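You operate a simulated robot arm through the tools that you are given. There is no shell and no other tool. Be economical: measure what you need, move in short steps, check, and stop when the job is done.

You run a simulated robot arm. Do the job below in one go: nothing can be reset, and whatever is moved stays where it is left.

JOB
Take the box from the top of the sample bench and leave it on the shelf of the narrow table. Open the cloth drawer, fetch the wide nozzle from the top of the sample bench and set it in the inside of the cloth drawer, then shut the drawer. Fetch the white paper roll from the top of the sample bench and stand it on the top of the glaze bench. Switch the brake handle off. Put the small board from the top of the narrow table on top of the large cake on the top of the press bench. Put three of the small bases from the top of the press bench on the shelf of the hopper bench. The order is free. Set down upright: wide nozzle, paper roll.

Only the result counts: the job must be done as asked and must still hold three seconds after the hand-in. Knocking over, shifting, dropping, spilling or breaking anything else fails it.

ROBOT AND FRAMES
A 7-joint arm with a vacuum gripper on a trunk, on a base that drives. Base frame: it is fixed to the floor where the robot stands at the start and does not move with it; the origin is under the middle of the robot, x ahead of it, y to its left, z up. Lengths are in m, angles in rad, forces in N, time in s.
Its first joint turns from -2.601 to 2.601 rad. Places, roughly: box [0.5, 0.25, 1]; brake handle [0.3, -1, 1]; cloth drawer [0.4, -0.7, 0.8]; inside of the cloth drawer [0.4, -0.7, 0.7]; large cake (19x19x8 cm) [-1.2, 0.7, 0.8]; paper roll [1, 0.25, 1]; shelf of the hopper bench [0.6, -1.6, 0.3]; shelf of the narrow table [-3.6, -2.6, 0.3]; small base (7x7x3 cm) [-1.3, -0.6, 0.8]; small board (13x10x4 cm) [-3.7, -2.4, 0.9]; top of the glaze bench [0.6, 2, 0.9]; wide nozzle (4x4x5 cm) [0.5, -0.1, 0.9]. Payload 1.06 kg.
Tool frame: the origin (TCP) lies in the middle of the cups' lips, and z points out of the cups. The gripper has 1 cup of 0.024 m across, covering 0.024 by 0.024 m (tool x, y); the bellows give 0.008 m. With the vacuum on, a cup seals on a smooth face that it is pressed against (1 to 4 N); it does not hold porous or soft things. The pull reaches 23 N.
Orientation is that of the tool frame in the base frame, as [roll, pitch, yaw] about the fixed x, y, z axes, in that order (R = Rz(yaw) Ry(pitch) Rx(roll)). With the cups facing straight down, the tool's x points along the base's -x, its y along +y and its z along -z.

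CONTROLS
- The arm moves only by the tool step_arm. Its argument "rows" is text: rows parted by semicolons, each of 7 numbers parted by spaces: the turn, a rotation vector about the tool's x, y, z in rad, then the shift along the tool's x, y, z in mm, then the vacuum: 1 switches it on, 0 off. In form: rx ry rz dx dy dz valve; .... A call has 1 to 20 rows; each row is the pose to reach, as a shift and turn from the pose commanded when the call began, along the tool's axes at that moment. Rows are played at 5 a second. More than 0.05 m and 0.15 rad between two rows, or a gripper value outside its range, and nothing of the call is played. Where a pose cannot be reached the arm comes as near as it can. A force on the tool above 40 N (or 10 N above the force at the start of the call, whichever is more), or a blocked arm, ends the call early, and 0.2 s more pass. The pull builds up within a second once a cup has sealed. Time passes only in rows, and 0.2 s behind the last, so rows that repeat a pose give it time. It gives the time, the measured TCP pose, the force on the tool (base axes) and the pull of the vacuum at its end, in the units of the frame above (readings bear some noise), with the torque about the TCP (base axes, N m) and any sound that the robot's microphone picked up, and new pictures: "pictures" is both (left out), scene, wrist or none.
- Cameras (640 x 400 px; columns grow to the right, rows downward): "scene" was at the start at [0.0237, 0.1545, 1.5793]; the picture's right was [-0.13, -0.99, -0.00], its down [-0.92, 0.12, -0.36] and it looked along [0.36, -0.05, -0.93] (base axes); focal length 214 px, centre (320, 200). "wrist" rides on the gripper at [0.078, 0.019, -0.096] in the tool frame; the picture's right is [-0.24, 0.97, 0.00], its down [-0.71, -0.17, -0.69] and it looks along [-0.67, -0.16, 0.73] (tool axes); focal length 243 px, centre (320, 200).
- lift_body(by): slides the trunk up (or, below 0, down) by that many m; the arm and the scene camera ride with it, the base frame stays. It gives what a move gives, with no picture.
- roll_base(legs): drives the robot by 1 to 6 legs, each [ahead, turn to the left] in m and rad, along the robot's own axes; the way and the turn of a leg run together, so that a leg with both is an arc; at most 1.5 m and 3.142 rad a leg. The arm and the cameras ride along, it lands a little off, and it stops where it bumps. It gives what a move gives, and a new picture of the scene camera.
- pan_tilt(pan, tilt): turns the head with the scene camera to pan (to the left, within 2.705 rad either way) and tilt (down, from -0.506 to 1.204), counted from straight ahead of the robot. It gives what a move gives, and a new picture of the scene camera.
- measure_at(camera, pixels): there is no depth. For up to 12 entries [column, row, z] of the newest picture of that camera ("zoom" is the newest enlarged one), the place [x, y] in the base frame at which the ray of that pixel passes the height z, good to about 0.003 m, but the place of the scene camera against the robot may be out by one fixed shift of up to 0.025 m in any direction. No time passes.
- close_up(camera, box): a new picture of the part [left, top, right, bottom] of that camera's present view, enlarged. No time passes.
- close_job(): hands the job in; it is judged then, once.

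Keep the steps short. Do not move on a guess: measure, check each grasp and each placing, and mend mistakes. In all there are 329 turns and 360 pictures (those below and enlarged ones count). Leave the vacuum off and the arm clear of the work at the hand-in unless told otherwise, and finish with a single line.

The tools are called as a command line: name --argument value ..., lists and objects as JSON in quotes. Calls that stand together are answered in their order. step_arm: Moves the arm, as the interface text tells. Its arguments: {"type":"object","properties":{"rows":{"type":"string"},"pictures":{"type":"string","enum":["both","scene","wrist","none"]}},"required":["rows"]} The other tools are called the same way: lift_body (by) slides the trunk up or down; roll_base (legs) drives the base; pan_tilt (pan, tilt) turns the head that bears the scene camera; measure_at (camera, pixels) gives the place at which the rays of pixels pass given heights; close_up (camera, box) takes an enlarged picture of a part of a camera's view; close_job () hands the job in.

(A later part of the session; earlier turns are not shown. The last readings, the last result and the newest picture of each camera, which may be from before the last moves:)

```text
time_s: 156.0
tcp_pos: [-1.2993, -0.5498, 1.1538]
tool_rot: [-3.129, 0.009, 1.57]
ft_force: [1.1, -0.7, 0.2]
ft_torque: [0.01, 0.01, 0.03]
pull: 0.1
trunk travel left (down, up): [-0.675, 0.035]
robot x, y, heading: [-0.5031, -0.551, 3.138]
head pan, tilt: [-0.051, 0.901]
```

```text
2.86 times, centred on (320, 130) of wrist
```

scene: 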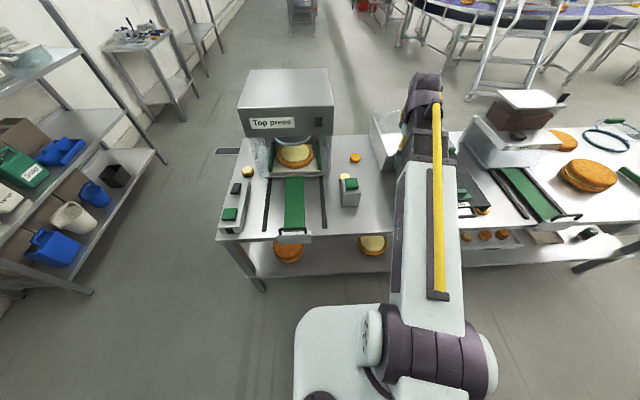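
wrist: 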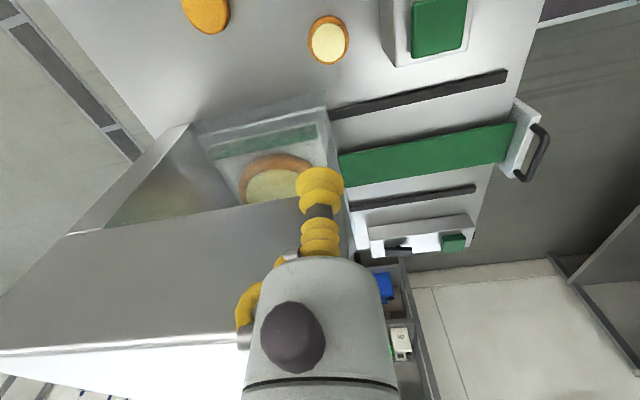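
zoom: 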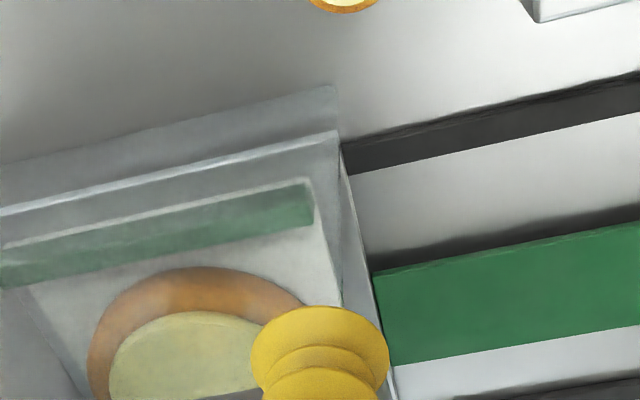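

measure_at --camera "wrist" --pixels '[[329, 42, 0.82], [313, 38, 0.81], [344, 36, 0.81], [206, 10, 0.81], [398, 65, 0.85], [325, 100, 0.85], [327, 150, 1.1], [190, 125, 1.2]]'

close_up --camera "wrist" --box '[170, 0, 480, 110]'

```text
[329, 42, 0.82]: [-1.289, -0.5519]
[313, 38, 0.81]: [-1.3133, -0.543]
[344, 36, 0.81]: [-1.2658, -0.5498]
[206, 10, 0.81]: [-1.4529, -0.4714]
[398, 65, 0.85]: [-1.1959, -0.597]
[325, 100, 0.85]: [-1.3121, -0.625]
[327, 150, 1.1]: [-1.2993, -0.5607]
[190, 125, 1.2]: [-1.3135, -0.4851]
```

```text
2.06 times, centred on (325, 55) of wrist
```

zoom: 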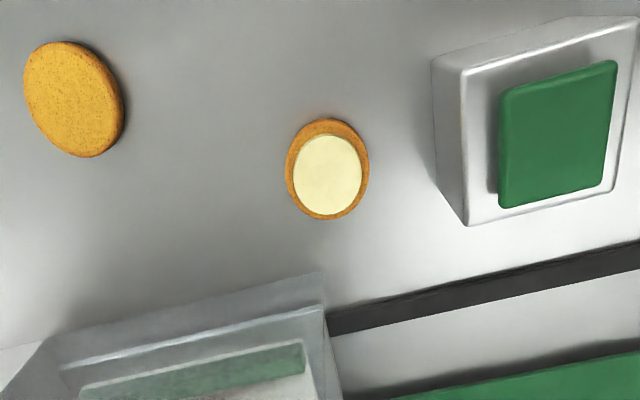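

D's centre is (−1.291, −0.553); the block is 9 cm off, so there is room. I descend over D.

step_arm --rows "0 0 0 -3 8 45 0; 0 0 0 -3 8 90 0; 0 0 0 -3 8 135 0; 0 0 0 -3 8 180 0; 0 0 0 -3 8 225 0; 0 0 0 -3 8 265 0; 0 0 0 -3 8 295 1; 0 0 0 -3 8 308 1" --pictures "wrist"

```text
time_s: 157.8
tcp_pos: [-1.2949, -0.5547, 0.8457]
tool_rot: [-3.127, 0.011, 1.571]
ft_force: [0.5, -0.9, 0.0]
ft_torque: [-0.01, 0.0, 0.0]
pull: 0.1
trunk travel left (down, up): [-0.675, 0.035]
robot x, y, heading: [-0.5029, -0.5535, 3.143]
head pan, tilt: [-0.051, 0.901]
```

wrist: 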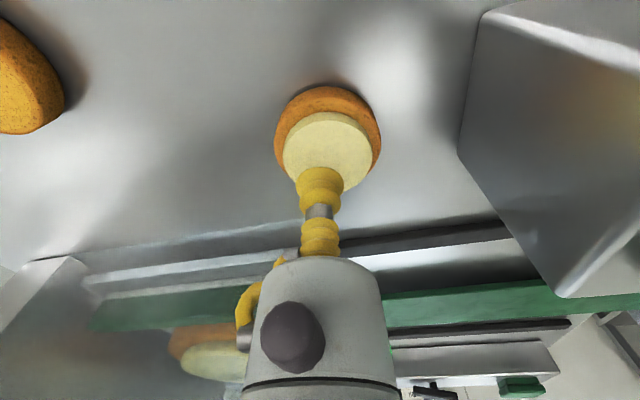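

step_arm --rows "0 0 0 0 4 8 1; 0 0 0 0 4 14 1; 0 0 0 0 4 19 1; 0 0 0 0 4 23 1; 0 0 0 0 4 23 1" --pictures "none"

step_arm --rows "0 0 0 0 0 3 1; 0 0 0 0 0 5 1; 0 0 0 0 0 5 1; 0 0 0 0 0 5 1" --pictures "wrist"

```text
time_s: 159.0
tcp_pos: [-1.2917, -0.5552, 0.8227]
tool_rot: [-3.127, 0.01, 1.572]
ft_force: [-6.0, -3.7, 19.2]
ft_torque: [0.11, -0.16, 0.0]
pull: 22.9
trunk travel left (down, up): [-0.675, 0.035]
robot x, y, heading: [-0.5048, -0.5521, 3.138]
head pan, tilt: [-0.051, 0.901]
```

```text
time_s: 159.8
tcp_pos: [-1.2906, -0.5573, 0.8211]
tool_rot: [-3.123, 0.01, 1.57]
ft_force: [1.1, -0.4, 19.8]
ft_torque: [0.09, -0.07, 0.0]
pull: 22.6
trunk travel left (down, up): [-0.675, 0.035]
robot x, y, heading: [-0.5058, -0.5548, 3.135]
head pan, tilt: [-0.051, 0.901]
stopped in row 4: the force on the tool passed its limit at 41 N (the readings are from after the stop); the commanded pose is now the measured one
```

wrist: 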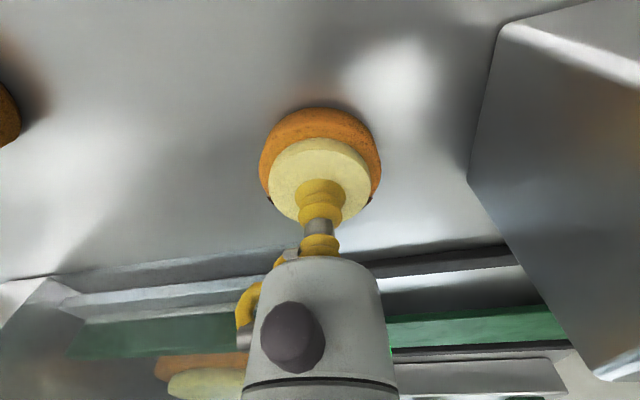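

D is held (23 N). I lift straight up, then draw the arm in toward the robot.

step_arm --rows "0 0 0 0 0 -10 1; 0 0 0 0 0 -40 1; 0 0 0 0 0 -85 1; 0 0 0 0 0 -130 1; 0 0 0 0 0 -175 1; 0 0 0 0 0 -220 1; 0 0 0 0 0 -265 1; 0 0 0 0 0 -310 1; 0 0 0 0 45 -330 1; 0 0 0 0 90 -330 1; 0 0 0 0 135 -330 1; 0 0 0 0 180 -330 1; 0 0 0 0 220 -330 1; 0 0 0 0 250 -330 1" --pictures "both"

```text
time_s: 162.8
tcp_pos: [-1.0368, -0.5524, 1.144]
tool_rot: [-3.126, 0.01, 1.569]
ft_force: [-0.5, -0.1, -1.4]
ft_torque: [0.02, 0.0, 0.02]
pull: 22.4
trunk travel left (down, up): [-0.675, 0.035]
robot x, y, heading: [-0.5016, -0.5557, 3.136]
head pan, tilt: [-0.051, 0.901]
```

scene: 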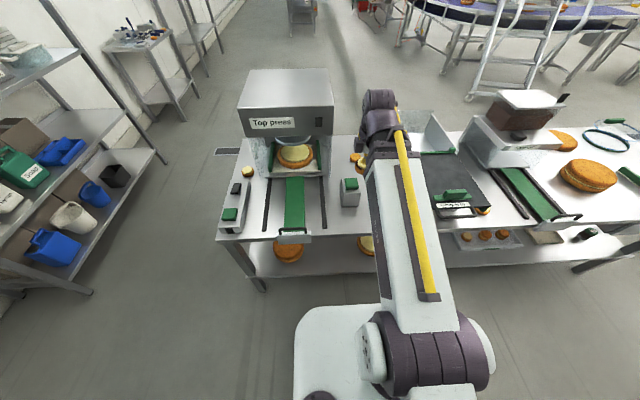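
wrist: 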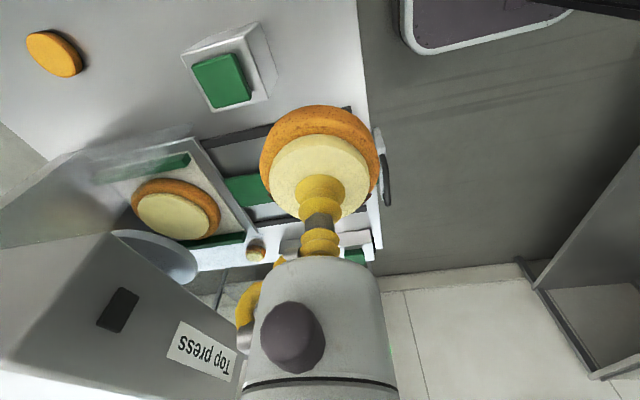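

Held well. I turn left 90° (to face −y) and drive 0.3 m.

roll_base --legs '[[0, 1.571], [0.3, 0]]'

pan_tilt --pan 1.2 --tilt 1.0

```text
time_s: 168.7
tcp_pos: [-0.5166, -1.3841, 1.1435]
tool_rot: [-3.128, 0.01, 3.132]
ft_force: [-0.7, -0.2, -0.4]
ft_torque: [0.03, 0.03, -0.01]
pull: 22.9
trunk travel left (down, up): [-0.675, 0.035]
robot x, y, heading: [-0.5106, -0.8557, -1.586]
head pan, tilt: [-0.051, 0.901]
```

scene: 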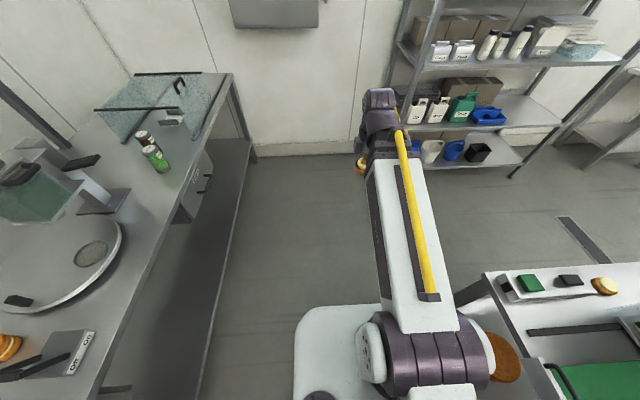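

```text
time_s: 170.1
tcp_pos: [-0.5165, -1.3838, 1.1429]
tool_rot: [-3.124, 0.01, 3.132]
ft_force: [0.4, -0.6, -0.8]
ft_torque: [-0.02, 0.01, 0.01]
pull: 23.0
trunk travel left (down, up): [-0.675, 0.035]
robot x, y, heading: [-0.5096, -0.8515, -1.592]
head pan, tilt: [1.201, 1.0]
```

scene: 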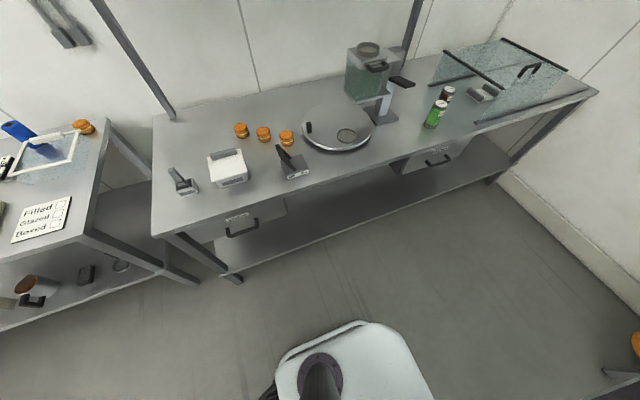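

measure_at --camera "scene" --pixels '[[240, 267, 0.3], [400, 212, 0.3], [490, 181, 0.3], [350, 215, 0.3], [330, 200, 0.86], [200, 250, 0.86], [320, 225, 0.3], [400, 200, 0.3]]'

close_up --camera "scene" --box '[160, 120, 540, 300]'

```text
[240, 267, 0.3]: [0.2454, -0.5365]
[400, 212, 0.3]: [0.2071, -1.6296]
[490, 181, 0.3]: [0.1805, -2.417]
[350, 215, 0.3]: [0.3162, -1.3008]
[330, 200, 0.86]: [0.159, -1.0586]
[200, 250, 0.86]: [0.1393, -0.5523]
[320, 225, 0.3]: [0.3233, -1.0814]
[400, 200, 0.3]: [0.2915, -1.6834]
```

```text
1.68 times, centred on (350, 210) of scene
```

zoom: 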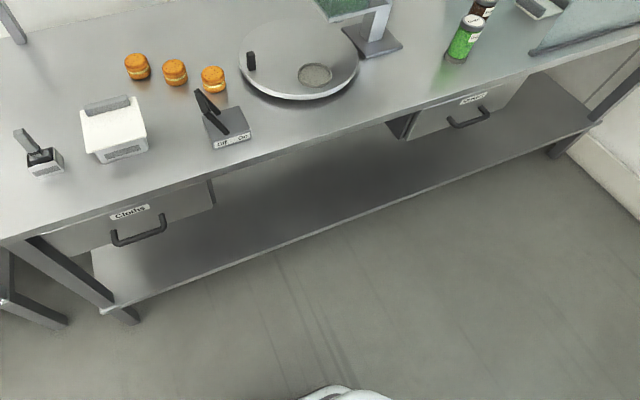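

The shelf is empty and its front edge is at x≈0.22. I lower the trunk 0.6 m with the arm over free floor.

lift_body --by -0.6

```text
refused: -0.6 is not a number from -0.4 to 0.4
```

lift_body --by -0.3

lift_body --by -0.3

```text
time_s: 173.1
tcp_pos: [-0.5169, -1.3844, 0.8449]
tool_rot: [-3.127, 0.011, 3.132]
ft_force: [-0.6, 1.0, -0.4]
ft_torque: [0.01, 0.02, 0.02]
pull: 22.8
trunk travel left (down, up): [-0.375, 0.335]
robot x, y, heading: [-0.5107, -0.8516, -1.584]
head pan, tilt: [1.201, 1.0]
```

```text
time_s: 176.1
tcp_pos: [-0.5174, -1.3842, 0.544]
tool_rot: [-3.126, 0.011, 3.13]
ft_force: [0.3, -0.3, 0.3]
ft_torque: [-0.02, -0.01, 0.03]
pull: 22.5
trunk travel left (down, up): [-0.075, 0.635]
robot x, y, heading: [-0.5061, -0.8497, -1.586]
head pan, tilt: [1.201, 1.0]
```

I swing the arm toward the bench front at z≈0.48.

step_arm --rows "0 0 0 -44 14 5 1; 0 0 0 -88 28 10 1; 0 0 0 -132 42 15 1; 0 0 0 -176 56 20 1; 0 0 0 -220 70 25 1; 0 0 0 -264 84 30 1; 0 0 0 -308 98 35 1; 0 0 0 -352 112 40 1; 0 0 0 -396 126 45 1; 0 0 0 -440 140 50 1; 0 0 0 -484 154 55 1; 0 0 0 -528 168 60 1; 0 0 0 -567 184 64 1" --pictures "both"

```text
time_s: 178.9
tcp_pos: [0.0538, -1.206, 0.482]
tool_rot: [-3.127, 0.01, 3.129]
ft_force: [1.1, 0.3, -1.0]
ft_torque: [-0.01, -0.03, 0.0]
pull: 22.7
out of reach, approached as far as the arm can: row 2, 3, 4, 5
trunk travel left (down, up): [-0.075, 0.635]
robot x, y, heading: [-0.5112, -0.8517, -1.591]
head pan, tilt: [1.201, 1.0]
```

scene: 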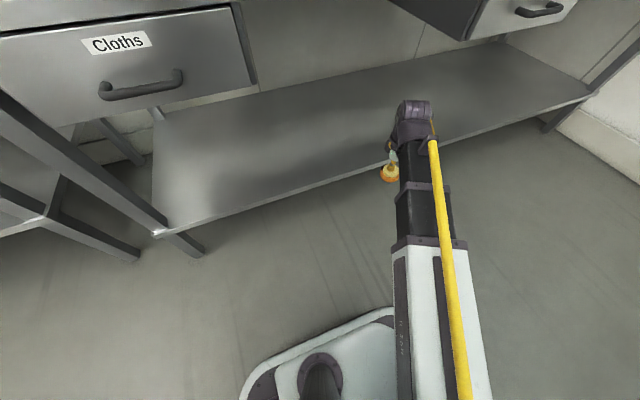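
wrist: 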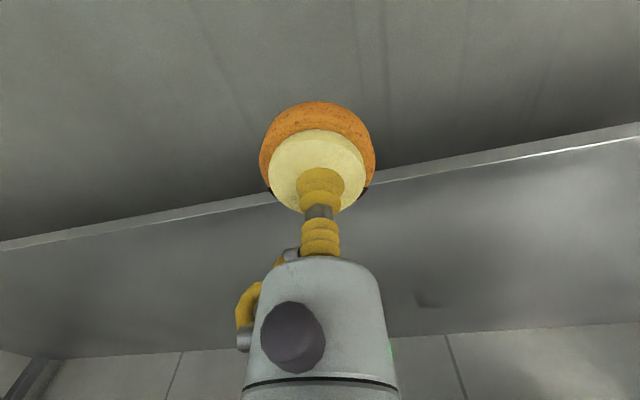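

measure_at --camera "wrist" --pixels '[[180, 214, 0.3], [500, 155, 0.3], [180, 214, 0.26], [500, 155, 0.26], [428, 300, 0.3]]'

measure_at --camera "scene" --pixels '[[300, 190, 0.3], [300, 190, 0.26], [480, 130, 0.3], [480, 130, 0.26], [156, 235, 0.3], [590, 97, 0.3]]'

```text
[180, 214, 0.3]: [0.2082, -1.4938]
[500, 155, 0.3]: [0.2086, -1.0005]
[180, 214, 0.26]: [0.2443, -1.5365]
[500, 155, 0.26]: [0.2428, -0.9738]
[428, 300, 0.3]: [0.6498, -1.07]
```

```text
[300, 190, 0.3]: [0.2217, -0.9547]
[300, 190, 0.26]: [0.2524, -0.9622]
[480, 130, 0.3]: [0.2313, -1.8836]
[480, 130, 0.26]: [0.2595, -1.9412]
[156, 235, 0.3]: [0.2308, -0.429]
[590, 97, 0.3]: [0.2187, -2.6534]
```

The shelf edge is at x≈0.23, height about 0.28. I move in over the shelf to (0.34, −1.15), staying ~8 cm above it.

step_arm --rows "0 0 0 -45 8 10 1; 0 0 0 -90 16 20 1; 0 0 0 -135 24 30 1; 0 0 0 -180 32 40 1; 0 0 0 -225 40 55 1; 0 0 0 -265 48 75 1; 0 0 0 -286 52 95 1" --pictures "both"

```text
time_s: 180.5
tcp_pos: [0.341, -1.1591, 0.3901]
tool_rot: [-3.125, 0.01, 3.13]
ft_force: [0.3, -0.1, 0.5]
ft_torque: [0.03, -0.01, -0.01]
pull: 23.0
trunk travel left (down, up): [-0.075, 0.635]
robot x, y, heading: [-0.5101, -0.8523, -1.582]
head pan, tilt: [1.201, 1.0]
```

scene: 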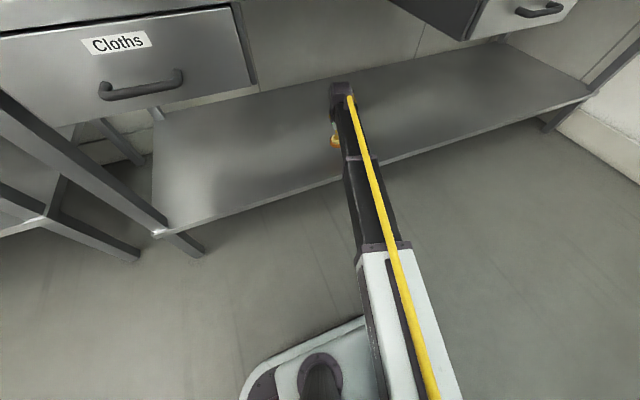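
wrist: 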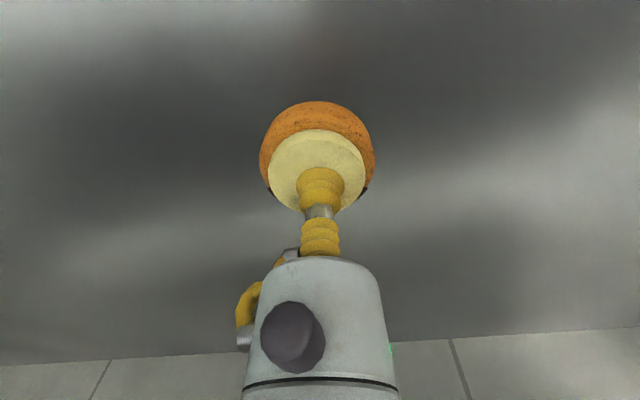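

Over the shelf. I lower in steps until the base touches.

step_arm --rows "0 0 0 0 0 20 1; 0 0 0 0 0 40 1; 0 0 0 0 0 55 1; 0 0 0 0 0 60 1; 0 0 0 0 0 65 1" --pictures "wrist"

step_arm --rows "0 0 0 0 0 4 1; 0 0 0 0 0 8 1; 0 0 0 0 0 8 1" --pictures "none"

```text
time_s: 181.7
tcp_pos: [0.3402, -1.1604, 0.3274]
tool_rot: [-3.125, 0.015, 3.132]
ft_force: [4.9, -1.0, 17.4]
ft_torque: [0.04, 0.1, 0.01]
pull: 23.2
trunk travel left (down, up): [-0.075, 0.635]
robot x, y, heading: [-0.506, -0.8481, -1.587]
head pan, tilt: [1.201, 1.0]
```

wrist: 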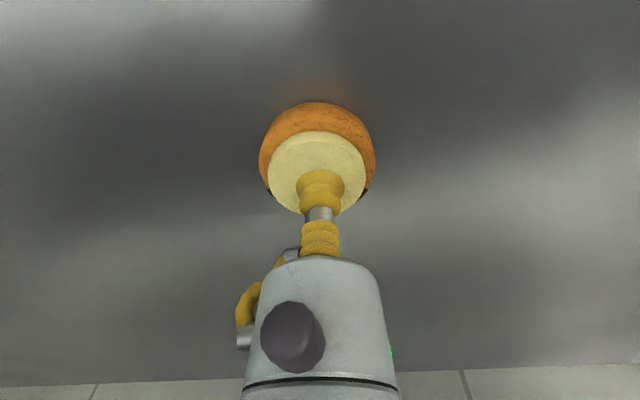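

```text
time_s: 182.5
tcp_pos: [0.3405, -1.1619, 0.3214]
tool_rot: [-3.124, 0.013, 3.13]
ft_force: [8.8, -4.3, 31.3]
ft_torque: [0.13, 0.25, 0.01]
pull: 23.0
trunk travel left (down, up): [-0.075, 0.635]
robot x, y, heading: [-0.5155, -0.8495, -1.583]
head pan, tilt: [1.201, 1.0]
```

On the shelf (contact at TCP z≈0.328, 31 N now). I ease up, release, lift and withdraw.

step_arm --rows "0 0 0 0 0 -8 1; 0 0 0 0 0 -8 0; 0 0 0 0 0 -8 0; 0 0 0 0 0 -8 0; 0 0 0 0 0 -12 0; 0 0 0 0 0 -30 0; 0 0 0 0 0 -70 0; 0 0 0 45 0 -90 0; 0 0 0 90 0 -110 0; 0 0 0 135 -10 -120 0; 0 0 0 180 -20 -130 0; 0 0 0 225 -30 -140 0; 0 0 0 270 -40 -150 0; 0 0 0 300 -50 -160 0" --pictures "both"

```text
time_s: 185.5
tcp_pos: [0.0385, -1.2044, 0.4746]
tool_rot: [-3.125, 0.009, 3.13]
ft_force: [-0.2, 0.0, 0.5]
ft_torque: [0.0, 0.0, 0.01]
pull: 0.0
trunk travel left (down, up): [-0.075, 0.635]
robot x, y, heading: [-0.509, -0.856, -1.583]
head pan, tilt: [1.201, 1.0]
```

scene: 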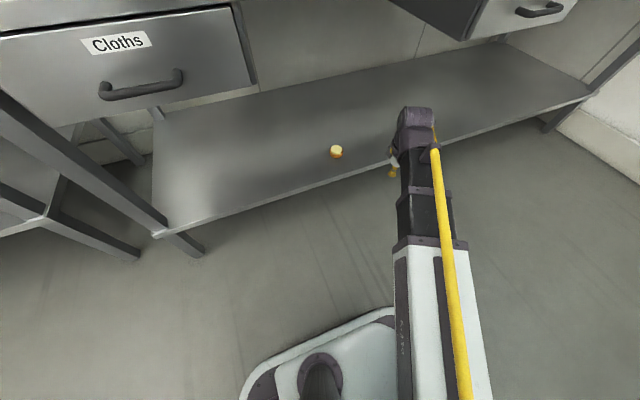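
wrist: 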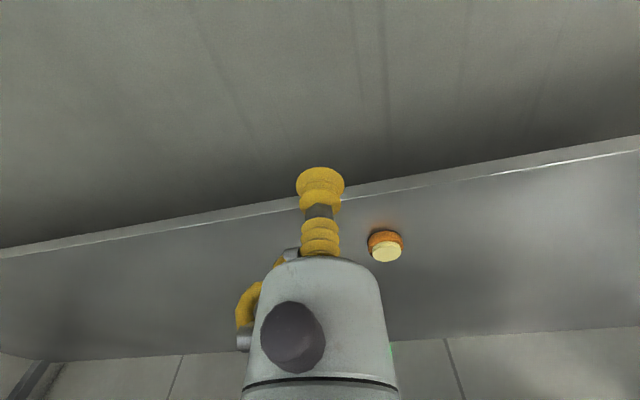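

Base 1 stands on the shelf. I raise the trunk again and swing the arm round by the front to the press bench for base A, turning the tool on the way.

lift_body --by 0.3

lift_body --by 0.3

step_arm --rows "0 0 0.148 31 -14 0 0; 0 0 0.296 61 -28 0 0; 0 0 0.444 92 -41 0 0; 0 0 0.592 122 -55 0 0; 0 0 0.74 153 -69 0 0; 0 0 0.888 184 -83 0 0; 0 0 1.036 214 -96 0 0; 0 0 1.184 245 -110 0 0; 0 0 1.332 276 -124 0 0; 0 0 1.48 306 -138 0 0; 0 0 1.628 337 -151 0 0; 0 0 1.776 368 -165 0 0; 0 0 1.924 398 -179 0 0; 0 0 2.072 429 -193 0 0; 0 0 2.22 459 -206 0 0; 0 0 2.36 490 -220 0 0" --pictures "none"

```text
time_s: 188.5
tcp_pos: [0.0387, -1.2055, 0.7752]
tool_rot: [-3.125, 0.011, 3.132]
ft_force: [0.4, 0.1, 0.0]
ft_torque: [0.01, 0.03, 0.01]
pull: 0.2
trunk travel left (down, up): [-0.375, 0.335]
robot x, y, heading: [-0.5116, -0.8546, -1.584]
head pan, tilt: [1.201, 1.0]
```

```text
time_s: 191.5
tcp_pos: [0.0395, -1.2049, 1.0748]
tool_rot: [-3.125, 0.01, 3.131]
ft_force: [0.7, 0.6, 0.3]
ft_torque: [-0.01, 0.0, -0.04]
pull: 0.0
trunk travel left (down, up): [-0.675, 0.035]
robot x, y, heading: [-0.5106, -0.8516, -1.588]
head pan, tilt: [1.201, 1.0]
```

```text
time_s: 194.9
tcp_pos: [-0.4552, -1.4186, 1.0749]
tool_rot: [3.123, 0.004, 0.768]
ft_force: [-0.2, 1.0, -0.1]
ft_torque: [-0.01, -0.01, 0.0]
pull: 0.0
trunk travel left (down, up): [-0.675, 0.035]
robot x, y, heading: [-0.5098, -0.8511, -1.584]
head pan, tilt: [1.201, 1.0]
```

step_arm --rows "0 0 0.13 -21 -42 -1 0; 0 0 0.26 -41 -84 -3 0; 0 0 0.39 -62 -127 -4 0; 0 0 0.52 -82 -169 -6 0; 0 0 0.65 -103 -211 -7 0; 0 0 0.78 -124 -253 -8 0; 0 0 0.91 -144 -296 -10 0; 0 0 1.04 -165 -338 -11 0; 0 0 1.17 -186 -380 -12 0; 0 0 1.3 -206 -422 -14 0; 0 0 1.43 -227 -464 -15 0; 0 0 1.56 -247 -507 -17 0; 0 0 1.69 -268 -549 -18 0; 0 0 1.82 -289 -591 -19 0; 0 0 1.95 -309 -633 -21 0; 0 0 2.08 -330 -676 -22 0; 0 0 2.21 -350 -718 -24 0; 0 0 2.34 -371 -760 -25 0" --pictures "wrist"

pan_tilt --pan -1.3 --tilt 0.9

```text
time_s: 198.7
tcp_pos: [-1.2508, -1.1306, 1.0851]
tool_rot: [-3.132, -0.017, -1.573]
ft_force: [-0.6, -0.2, 0.2]
ft_torque: [0.02, 0.01, 0.01]
pull: 0.1
out of reach, approached as far as the arm can: row 3, 4, 5, 6, 7
trunk travel left (down, up): [-0.675, 0.035]
robot x, y, heading: [-0.5117, -0.8576, -1.585]
head pan, tilt: [1.201, 1.0]
```

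wrist: 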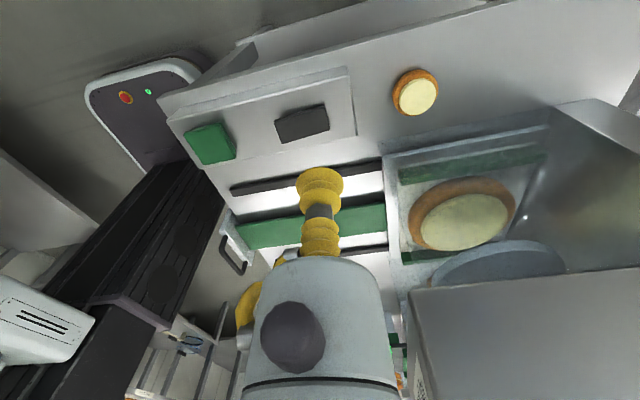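

```text
time_s: 201.0
tcp_pos: [-1.2499, -1.13, 1.0851]
tool_rot: [-3.131, -0.015, -1.568]
ft_force: [0.7, 0.5, -0.8]
ft_torque: [0.05, 0.01, 0.01]
pull: 0.1
trunk travel left (down, up): [-0.675, 0.035]
robot x, y, heading: [-0.5122, -0.8549, -1.584]
head pan, tilt: [-1.3, 0.901]
```

scene: 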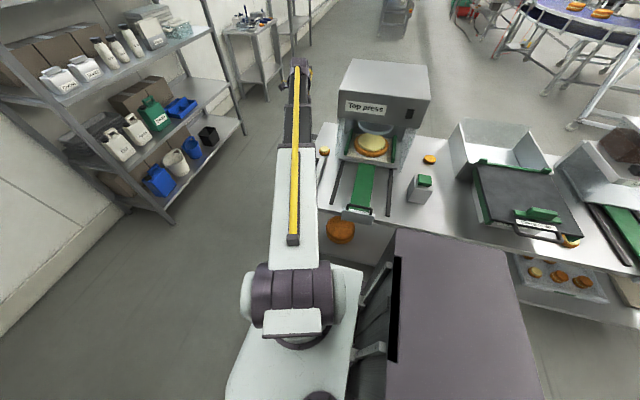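

measure_at --camera "wrist" --pixels '[[417, 97, 0.82], [393, 90, 0.81], [439, 82, 0.81], [416, 116, 0.81], [385, 157, 0.82], [385, 157, 0.9], [545, 125, 0.9], [410, 290, 1.2], [410, 148, 0.95]]'

close_up --camera "wrist" --box '[340, 50, 600, 210]'

```text
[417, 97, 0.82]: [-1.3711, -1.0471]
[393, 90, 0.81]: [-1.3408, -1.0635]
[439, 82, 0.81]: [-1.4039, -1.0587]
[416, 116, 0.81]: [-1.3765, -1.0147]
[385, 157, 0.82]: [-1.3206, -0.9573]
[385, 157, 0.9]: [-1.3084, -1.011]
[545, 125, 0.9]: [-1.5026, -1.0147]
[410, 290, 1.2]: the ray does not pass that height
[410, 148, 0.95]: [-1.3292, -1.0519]
```

```text
2.46 times, centred on (470, 130) of wrist
```

zoom: 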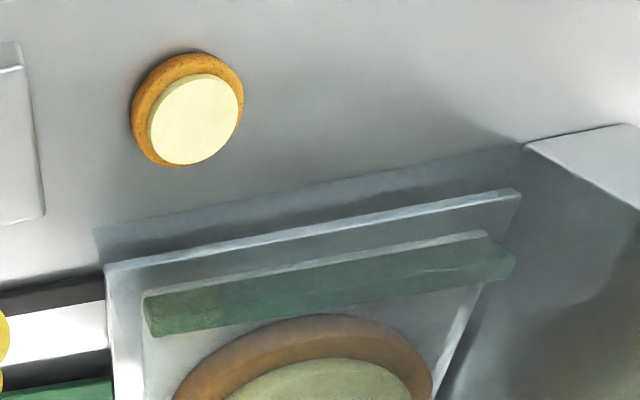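

A's centre is about (−1.371, −1.047). Before going in I need the press head's side position, so I take a second view from further out (−y).

step_arm --rows "0 0 0 30 40 0 0; 0 0 0 60 80 0 0; 0 0 0 75 120 0 0" --pictures "wrist"

```text
time_s: 201.8
tcp_pos: [-1.3702, -1.2071, 1.0854]
tool_rot: [-3.131, -0.016, -1.569]
ft_force: [0.2, 0.1, 0.4]
ft_torque: [-0.05, -0.01, -0.01]
pull: 0.0
trunk travel left (down, up): [-0.675, 0.035]
robot x, y, heading: [-0.5107, -0.8539, -1.59]
head pan, tilt: [-1.3, 0.901]
```

wrist: 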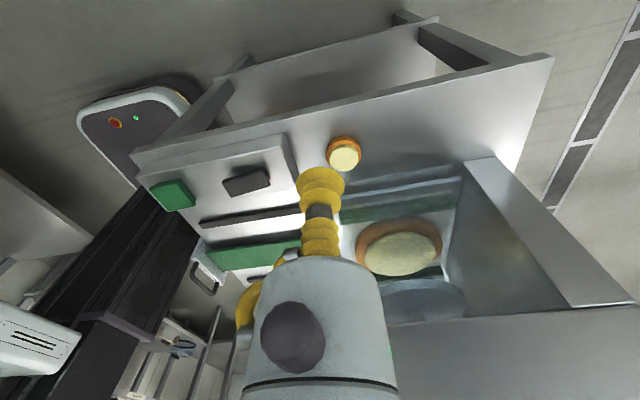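

The press head's side is at y≈−1.00, bottom z≈1.09, so the wrist would be tight. I lean the tool 8° outward (−y), descend beside the bench end to z≈0.88, then slide in over A.

step_arm --rows "0 -0.07 0 0 0 40 0; 0 -0.14 0 0 0 80 0; 0 -0.14 0 0 0 120 0; 0 -0.14 0 0 0 160 0; 0 -0.14 0 0 0 200 0; 0 -0.14 0 -40 0 205 0; 0 -0.14 0 -80 0 205 0; 0 -0.14 0 -110 0 205 0" --pictures "both"

```text
time_s: 203.6
tcp_pos: [-1.3677, -1.0991, 0.8805]
tool_rot: [-3.131, 0.123, -1.568]
ft_force: [-0.7, -1.1, 0.2]
ft_torque: [0.0, 0.02, -0.01]
pull: 0.1
trunk travel left (down, up): [-0.675, 0.035]
robot x, y, heading: [-0.5067, -0.8509, -1.591]
head pan, tilt: [-1.3, 0.901]
```

scene: 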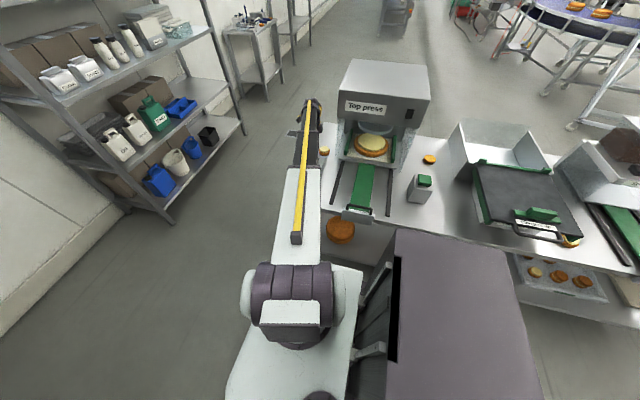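
wrist: 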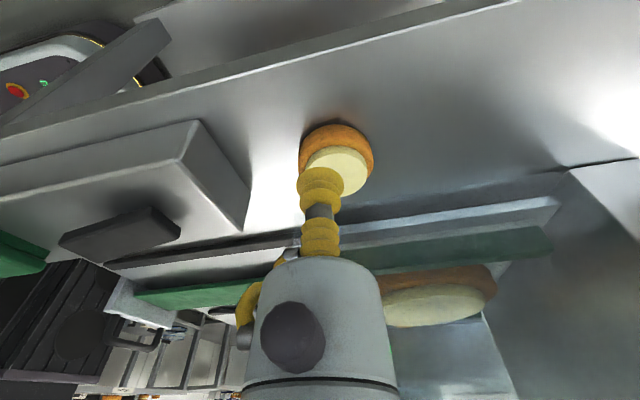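

step_arm --rows "0 0 0 -22 8 3 0; 0 0 0 -44 8 6 0; 0 0 0 -40 8 32 1; 0 0 0 -38 8 46 1" --pictures "wrist"

```text
time_s: 204.6
tcp_pos: [-1.3749, -1.0562, 0.8385]
tool_rot: [-3.131, 0.122, -1.568]
ft_force: [-1.0, 0.1, 0.4]
ft_torque: [0.03, 0.0, -0.02]
pull: 0.1
trunk travel left (down, up): [-0.675, 0.035]
robot x, y, heading: [-0.5085, -0.8503, -1.586]
head pan, tilt: [-1.3, 0.901]
```

wrist: 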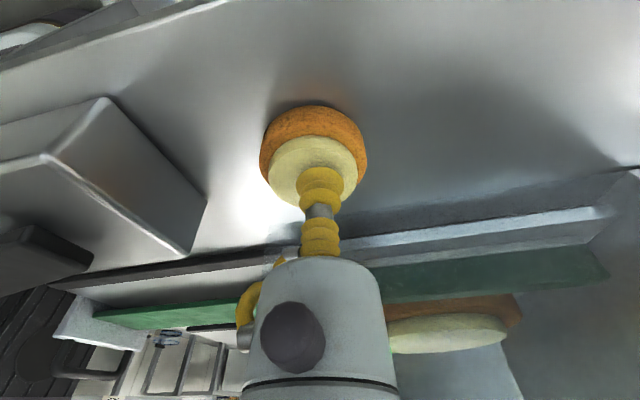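

Centred over the cream disc. I creep down to seal.

step_arm --rows "0 0 0 0 -2 6 1; 0 0 0 0 -2 11 1; 0 0 0 0 -2 14 1; 0 0 0 0 -2 16 1; 0 0 0 0 -2 16 1" --pictures "none"

```text
time_s: 205.8
tcp_pos: [-1.373, -1.0523, 0.8254]
tool_rot: [-3.134, 0.125, -1.57]
ft_force: [-4.9, 6.1, 20.5]
ft_torque: [-0.37, 0.0, -0.11]
pull: 23.1
trunk travel left (down, up): [-0.675, 0.035]
robot x, y, heading: [-0.5116, -0.8483, -1.587]
head pan, tilt: [-1.3, 0.901]
```

Sealed (23 N). I lift slightly, slide out to −y, then rise.

step_arm --rows "0 0 0 -1 0 -8 1; 0 0 0 -5 0 -40 1; 0 0 0 35 0 -45 1; 0 0 0 74 0 -50 1; 0 0 0 113 0 -55 1; 0 0 0 108 0 -100 1; 0 0 0 102 0 -145 1; 0 0 0 97 0 -190 1; 0 0 0 91 0 -235 1; 0 0 0 86 0 -275 1" --pictures "both"

```text
time_s: 208.0
tcp_pos: [-1.3753, -1.1732, 1.0849]
tool_rot: [-3.131, 0.126, -1.566]
ft_force: [0.2, -0.8, -0.6]
ft_torque: [-0.06, -0.02, -0.01]
pull: 23.4
trunk travel left (down, up): [-0.675, 0.035]
robot x, y, heading: [-0.5114, -0.854, -1.59]
head pan, tilt: [-1.3, 0.901]
```

scene: 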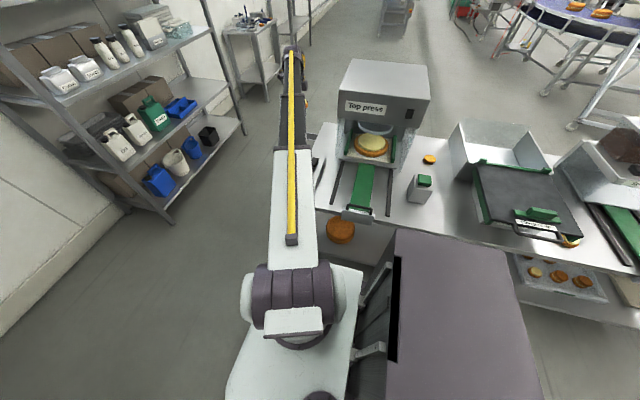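
wrist: 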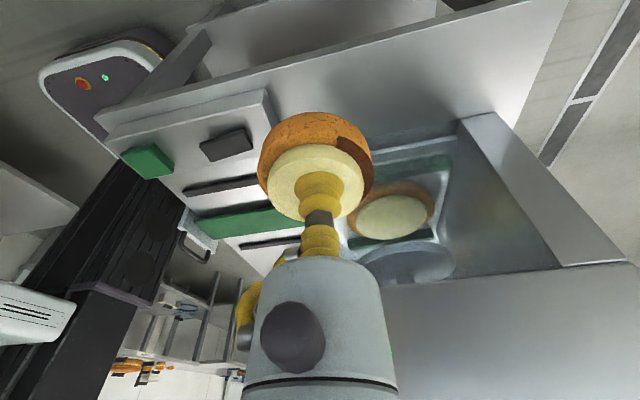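

A is held. I go back the same way, turning the tool about the vertical so the base stays level.

step_arm --rows "-0.0146 0 -0.1161 12 -46 -2 1; -0.0292 0 -0.2322 24 -92 -3 1; -0.0438 0 -0.3483 37 -138 -5 1; -0.0584 0 -0.4644 49 -184 -6 1; -0.073 0 -0.5805 61 -230 -8 1; -0.0876 0 -0.6966 73 -276 -9 1; -0.1022 0 -0.8127 85 -322 -11 1; -0.1168 0 -0.9288 98 -368 -12 1; -0.1314 0 -1.0449 110 -414 -14 1; -0.146 0 -1.161 122 -460 -15 1; -0.1606 0 -1.2771 134 -506 -17 1; -0.1752 0 -1.3932 146 -552 -19 1; -0.1898 0 -1.5093 159 -598 -20 1; -0.2044 0 -1.6254 171 -644 -22 1; -0.219 0 -1.7415 183 -690 -23 1; -0.2336 0 -1.8576 195 -736 -25 1; -0.2482 0 -1.9737 207 -782 -26 1; -0.2628 0 -2.0898 220 -828 -28 1; -0.2774 0 -2.2059 232 -874 -29 1; -0.292 0 -2.322 244 -920 -31 1" --pictures "none"

```text
time_s: 212.2
tcp_pos: [-0.4529, -1.4191, 1.0943]
tool_rot: [3.133, 0.117, 0.77]
ft_force: [1.0, -0.1, -0.4]
ft_torque: [0.0, -0.03, -0.02]
pull: 23.3
out of reach, approached as far as the arm can: row 16
trunk travel left (down, up): [-0.675, 0.035]
robot x, y, heading: [-0.5097, -0.8558, -1.59]
head pan, tilt: [-1.3, 0.901]
```

I lower the trunk and continue to the bench front.

lift_body --by -0.3

lift_body --by -0.3

step_arm --rows "-0.0173 0 -0.1465 29 15 -3 1; -0.0346 0 -0.293 58 30 -7 1; -0.0519 0 -0.4395 87 45 -10 1; -0.0692 0 -0.586 116 61 -14 1; -0.0865 0 -0.7325 144 76 -17 1; -0.1038 0 -0.879 173 91 -20 1; -0.1211 0 -1.0255 202 106 -24 1; -0.1384 0 -1.172 231 121 -27 1; -0.1557 0 -1.3185 260 136 -31 1; -0.173 0 -1.465 289 152 -34 1; -0.1903 0 -1.6115 318 167 -37 1; -0.2076 0 -1.758 346 182 -41 1; -0.2249 0 -1.9045 375 197 -44 1; -0.2422 0 -2.051 404 212 -48 1; -0.2595 0 -2.1975 433 227 -51 1; -0.2768 0 -2.344 462 242 -54 1" --pictures "wrist"

```text
time_s: 215.2
tcp_pos: [-0.4543, -1.4189, 0.7966]
tool_rot: [3.134, 0.12, 0.769]
ft_force: [-0.6, -0.6, -0.2]
ft_torque: [0.05, -0.05, -0.05]
pull: 22.9
trunk travel left (down, up): [-0.375, 0.335]
robot x, y, heading: [-0.5112, -0.8494, -1.59]
head pan, tilt: [-1.3, 0.901]
```

```text
time_s: 218.2
tcp_pos: [-0.4542, -1.4184, 0.4953]
tool_rot: [3.134, 0.118, 0.77]
ft_force: [1.3, 0.3, -0.9]
ft_torque: [0.04, -0.02, 0.01]
pull: 23.2
trunk travel left (down, up): [-0.075, 0.635]
robot x, y, heading: [-0.5106, -0.8541, -1.582]
head pan, tilt: [-1.3, 0.901]
```

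```text
time_s: 221.6
tcp_pos: [0.0486, -1.2686, 0.4958]
tool_rot: [-3.136, 0.124, 3.133]
ft_force: [-0.2, -1.1, 0.2]
ft_torque: [0.0, 0.03, 0.01]
pull: 22.7
trunk travel left (down, up): [-0.075, 0.635]
robot x, y, heading: [-0.51, -0.8514, -1.585]
head pan, tilt: [-1.3, 0.901]
```

wrist: 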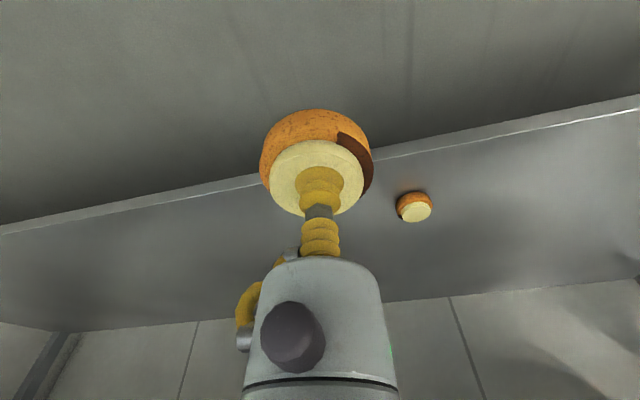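

step_arm --rows "0 0 0 -45 0 6 1; 0 0 0 -90 0 11 1; 0 0 0 -134 0 17 1; 0 0 0 -179 0 22 1; 0 0 0 -224 0 28 1; 0 0 0 -268 0 34 1; 0 0 0 -263 0 74 1; 0 0 0 -258 0 114 1; 0 0 0 -253 0 154 1; 0 0 0 -250 0 178 1" --pictures "wrist"

```text
time_s: 223.8
tcp_pos: [0.3185, -1.2734, 0.3483]
tool_rot: [-3.137, 0.122, 3.13]
ft_force: [0.5, -0.1, 0.0]
ft_torque: [0.0, 0.05, 0.01]
pull: 23.0
trunk travel left (down, up): [-0.075, 0.635]
robot x, y, heading: [-0.5117, -0.85, -1.587]
head pan, tilt: [-1.3, 0.901]
```

wrist: 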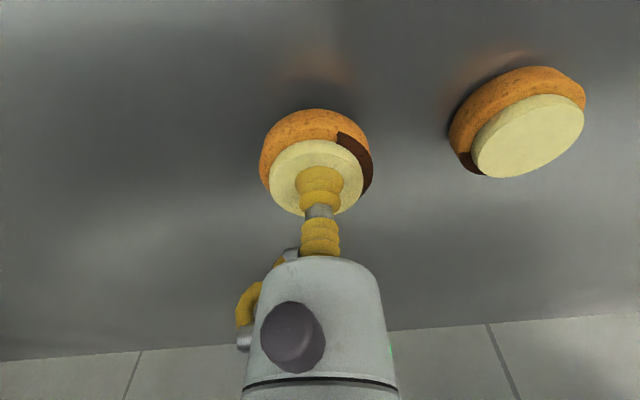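

Close to the shelf, 11 cm from the first base. I lower to contact.

step_arm --rows "0 0 0 1 0 8 1; 0 0 0 2 0 13 1; 0 0 0 2 0 17 1; 0 0 0 3 0 20 1; 0 0 0 3 0 22 1" --pictures "none"

```text
time_s: 225.0
tcp_pos: [0.3186, -1.2719, 0.3295]
tool_rot: [-3.132, 0.125, 3.132]
ft_force: [4.1, -0.5, 11.3]
ft_torque: [0.01, 0.22, 0.02]
pull: 22.5
trunk travel left (down, up): [-0.075, 0.635]
robot x, y, heading: [-0.5105, -0.8477, -1.585]
head pan, tilt: [-1.3, 0.901]
```

Contact (11 N). Release, lift and withdraw.

step_arm --rows "0 0 0 0 0 -1 1; 0 0 0 0 0 -1 0; 0 0 0 0 0 -1 0; 0 0 0 0 0 -2 0; 0 0 0 -1 0 -8 0; 0 0 0 -4 0 -30 0; 0 0 0 -8 0 -70 0; 0 0 0 35 0 -90 0; 0 0 0 80 0 -110 0; 0 0 0 122 0 -125 0; 0 0 0 165 0 -140 0; 0 0 0 208 0 -155 0; 0 0 0 252 0 -170 0; 0 0 0 270 0 -180 0" --pictures "wrist"

```text
time_s: 228.0
tcp_pos: [0.0271, -1.2682, 0.4734]
tool_rot: [-3.136, 0.121, 3.13]
ft_force: [0.2, -0.1, 0.2]
ft_torque: [-0.01, 0.04, -0.03]
pull: 0.1
trunk travel left (down, up): [-0.075, 0.635]
robot x, y, heading: [-0.5096, -0.849, -1.591]
head pan, tilt: [-1.3, 0.901]
```

wrist: 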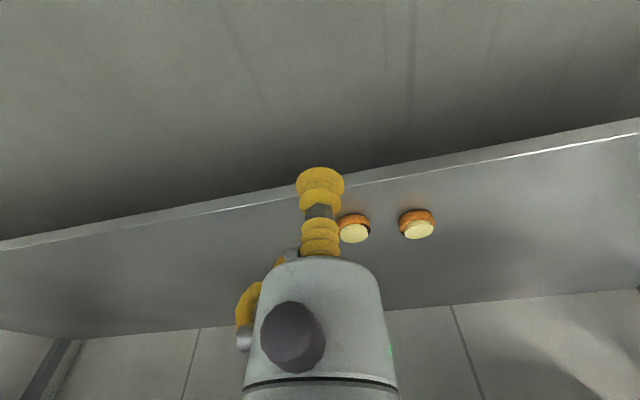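

Two bases are on the shelf. I raise the trunk, bring the arm to the robot's front, back up 0.3 m and turn to the press bench for base C.

lift_body --by 0.3

lift_body --by 0.3

step_arm --rows "0.0141 0 0.1158 44 -12 -5 0; 0.0282 0 0.2316 87 -24 -11 0; 0.0423 0 0.3474 131 -36 -16 0; 0.0564 0 0.4632 174 -47 -21 0; 0.0705 0 0.579 218 -59 -27 0; 0.0846 0 0.6948 262 -71 -32 0; 0.0987 0 0.8106 305 -83 -37 0; 0.1128 0 0.9264 349 -95 -43 0; 0.1269 0 1.0422 392 -107 -48 0; 0.141 0 1.158 436 -118 -53 0; 0.1551 0 1.2738 479 -130 -59 0; 0.1692 0 1.3896 523 -142 -64 0" --pictures "none"

step_arm --rows "0 0.06 0 0 0 -20 0; 0 0.12 0 0 0 -40 0; 0 0.12 0 0 0 -60 0" --pictures "none"

roll_base --legs '[[-0.35, 0], [0, -1.571]]'

pan_tilt --pan -0.6 --tilt 0.9

```text
time_s: 231.0
tcp_pos: [0.0267, -1.2682, 0.7726]
tool_rot: [-3.135, 0.122, 3.131]
ft_force: [0.3, -0.2, -0.6]
ft_torque: [0.01, -0.04, 0.01]
pull: 0.0
trunk travel left (down, up): [-0.375, 0.335]
robot x, y, heading: [-0.5136, -0.8508, -1.589]
head pan, tilt: [-1.3, 0.901]
```

```text
time_s: 234.0
tcp_pos: [0.0273, -1.2682, 1.0732]
tool_rot: [-3.138, 0.122, 3.133]
ft_force: [0.7, -0.4, -0.4]
ft_torque: [-0.01, -0.02, 0.0]
pull: 0.1
trunk travel left (down, up): [-0.675, 0.035]
robot x, y, heading: [-0.5087, -0.8569, -1.582]
head pan, tilt: [-1.3, 0.901]
```

```text
time_s: 236.6
tcp_pos: [-0.5014, -1.4059, 1.0717]
tool_rot: [3.142, 0.124, 1.729]
ft_force: [-0.4, 0.1, 0.1]
ft_torque: [0.02, 0.03, -0.02]
pull: 0.0
out of reach, approached as far as the arm can: row 8, 9, 10, 11
trunk travel left (down, up): [-0.675, 0.035]
robot x, y, heading: [-0.5119, -0.8498, -1.588]
head pan, tilt: [-1.3, 0.901]
```

```text
time_s: 237.4
tcp_pos: [-0.5019, -1.3955, 1.1342]
tool_rot: [-3.14, 0.005, 1.731]
ft_force: [0.1, -0.2, 0.4]
ft_torque: [-0.03, 0.04, -0.01]
pull: 0.0
trunk travel left (down, up): [-0.675, 0.035]
robot x, y, heading: [-0.5121, -0.85, -1.588]
head pan, tilt: [-1.3, 0.901]
```

```text
time_s: 243.4
tcp_pos: [-1.0499, -0.5101, 1.1321]
tool_rot: [3.141, 0.006, 0.159]
ft_force: [-0.4, -0.1, 1.5]
ft_torque: [0.01, -0.02, -0.02]
pull: 0.1
trunk travel left (down, up): [-0.675, 0.035]
robot x, y, heading: [-0.5014, -0.5041, 3.128]
head pan, tilt: [-1.3, 0.901]
```

scene: 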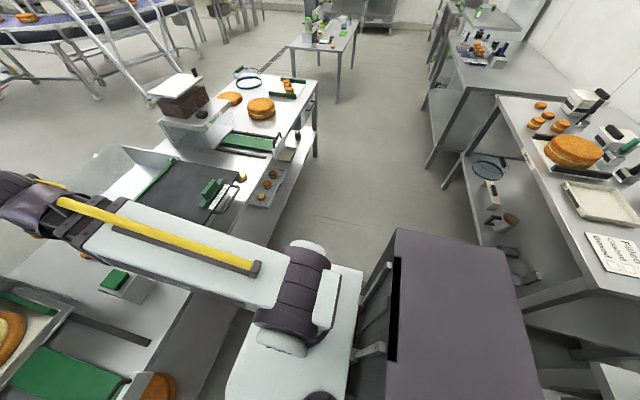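

```text
time_s: 244.5
tcp_pos: [-1.0489, -0.5115, 1.1322]
tool_rot: [-3.141, 0.007, 0.158]
ft_force: [-0.3, 0.1, 0.4]
ft_torque: [-0.01, 0.02, -0.02]
pull: 0.0
trunk travel left (down, up): [-0.675, 0.035]
robot x, y, heading: [-0.5022, -0.5019, 3.124]
head pan, tilt: [-0.6, 0.901]
```

scene: 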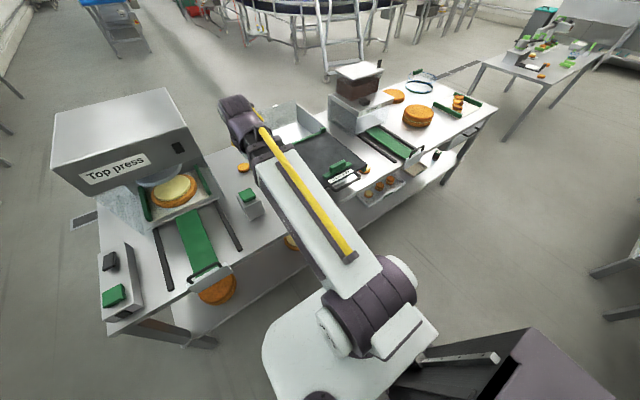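

measure_at --camera "scene" --pixels '[[365, 168, 0.82], [418, 112, 0.87], [418, 122, 0.79], [345, 183, 0.85], [410, 150, 0.85], [340, 175, 0.95], [404, 95, 0.8]]'

close_up --camera "scene" --box '[280, 50, 500, 210]'

```text
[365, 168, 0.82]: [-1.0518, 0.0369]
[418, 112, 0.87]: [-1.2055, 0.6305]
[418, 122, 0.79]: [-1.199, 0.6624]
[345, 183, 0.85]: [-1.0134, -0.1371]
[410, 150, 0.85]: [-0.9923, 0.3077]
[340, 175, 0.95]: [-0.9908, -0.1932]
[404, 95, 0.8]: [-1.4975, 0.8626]
```

```text
2.50 times, centred on (390, 130) of scene
```

zoom: 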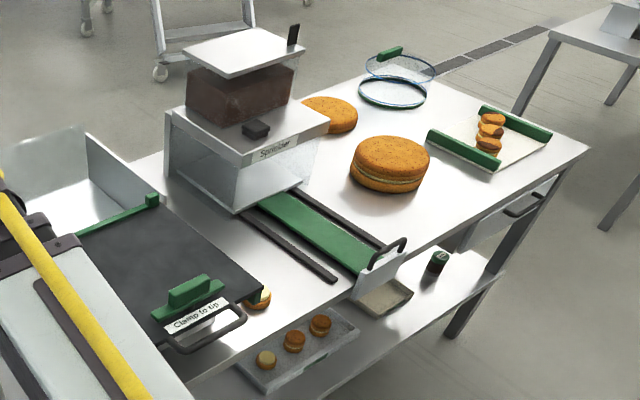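

C is at about (−1.05, 0.037), beside the dipper. I move above it and look.

step_arm --rows "0 0 0 7 -45 0 0; 0 0 0 14 -90 0 0; 0 0 0 21 -135 0 0; 0 0 0 29 -180 0 0; 0 0 0 36 -225 0 0; 0 0 0 43 -270 0 0; 0 0 0 50 -315 0 0; 0 0 0 57 -360 0 0; 0 0 0 64 -405 0 0; 0 0 0 72 -450 0 0; 0 0 0 79 -495 0 0; 0 0 0 86 -540 0 0" --pictures "wrist"

close_up --camera "wrist" --box '[220, 0, 440, 140]'

```text
time_s: 247.1
tcp_pos: [-1.05, 0.0371, 1.1324]
tool_rot: [-3.141, 0.007, 0.159]
ft_force: [-0.7, -0.4, -0.2]
ft_torque: [0.02, -0.03, 0.03]
pull: 0.1
trunk travel left (down, up): [-0.675, 0.035]
robot x, y, heading: [-0.5077, -0.5054, 3.121]
head pan, tilt: [-0.6, 0.901]
```

wrist: 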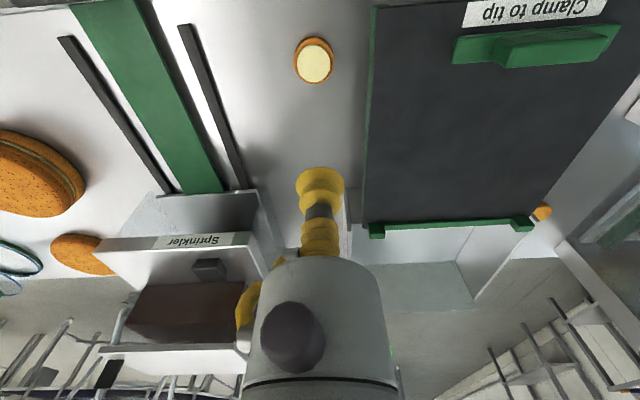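

```text
2.86 times, centred on (330, 70) of wrist
```

zoom: 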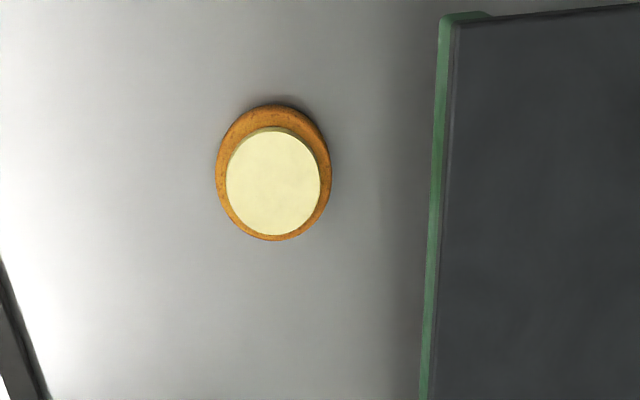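

measure_at --camera "wrist" --pixels '[[314, 63, 0.82], [370, 60, 0.85], [370, 60, 0.95], [220, 120, 0.81], [370, 200, 0.9]]'

```text
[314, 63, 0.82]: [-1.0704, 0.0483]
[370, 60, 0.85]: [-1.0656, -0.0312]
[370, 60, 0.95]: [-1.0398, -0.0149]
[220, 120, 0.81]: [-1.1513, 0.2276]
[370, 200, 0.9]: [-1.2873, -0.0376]
```

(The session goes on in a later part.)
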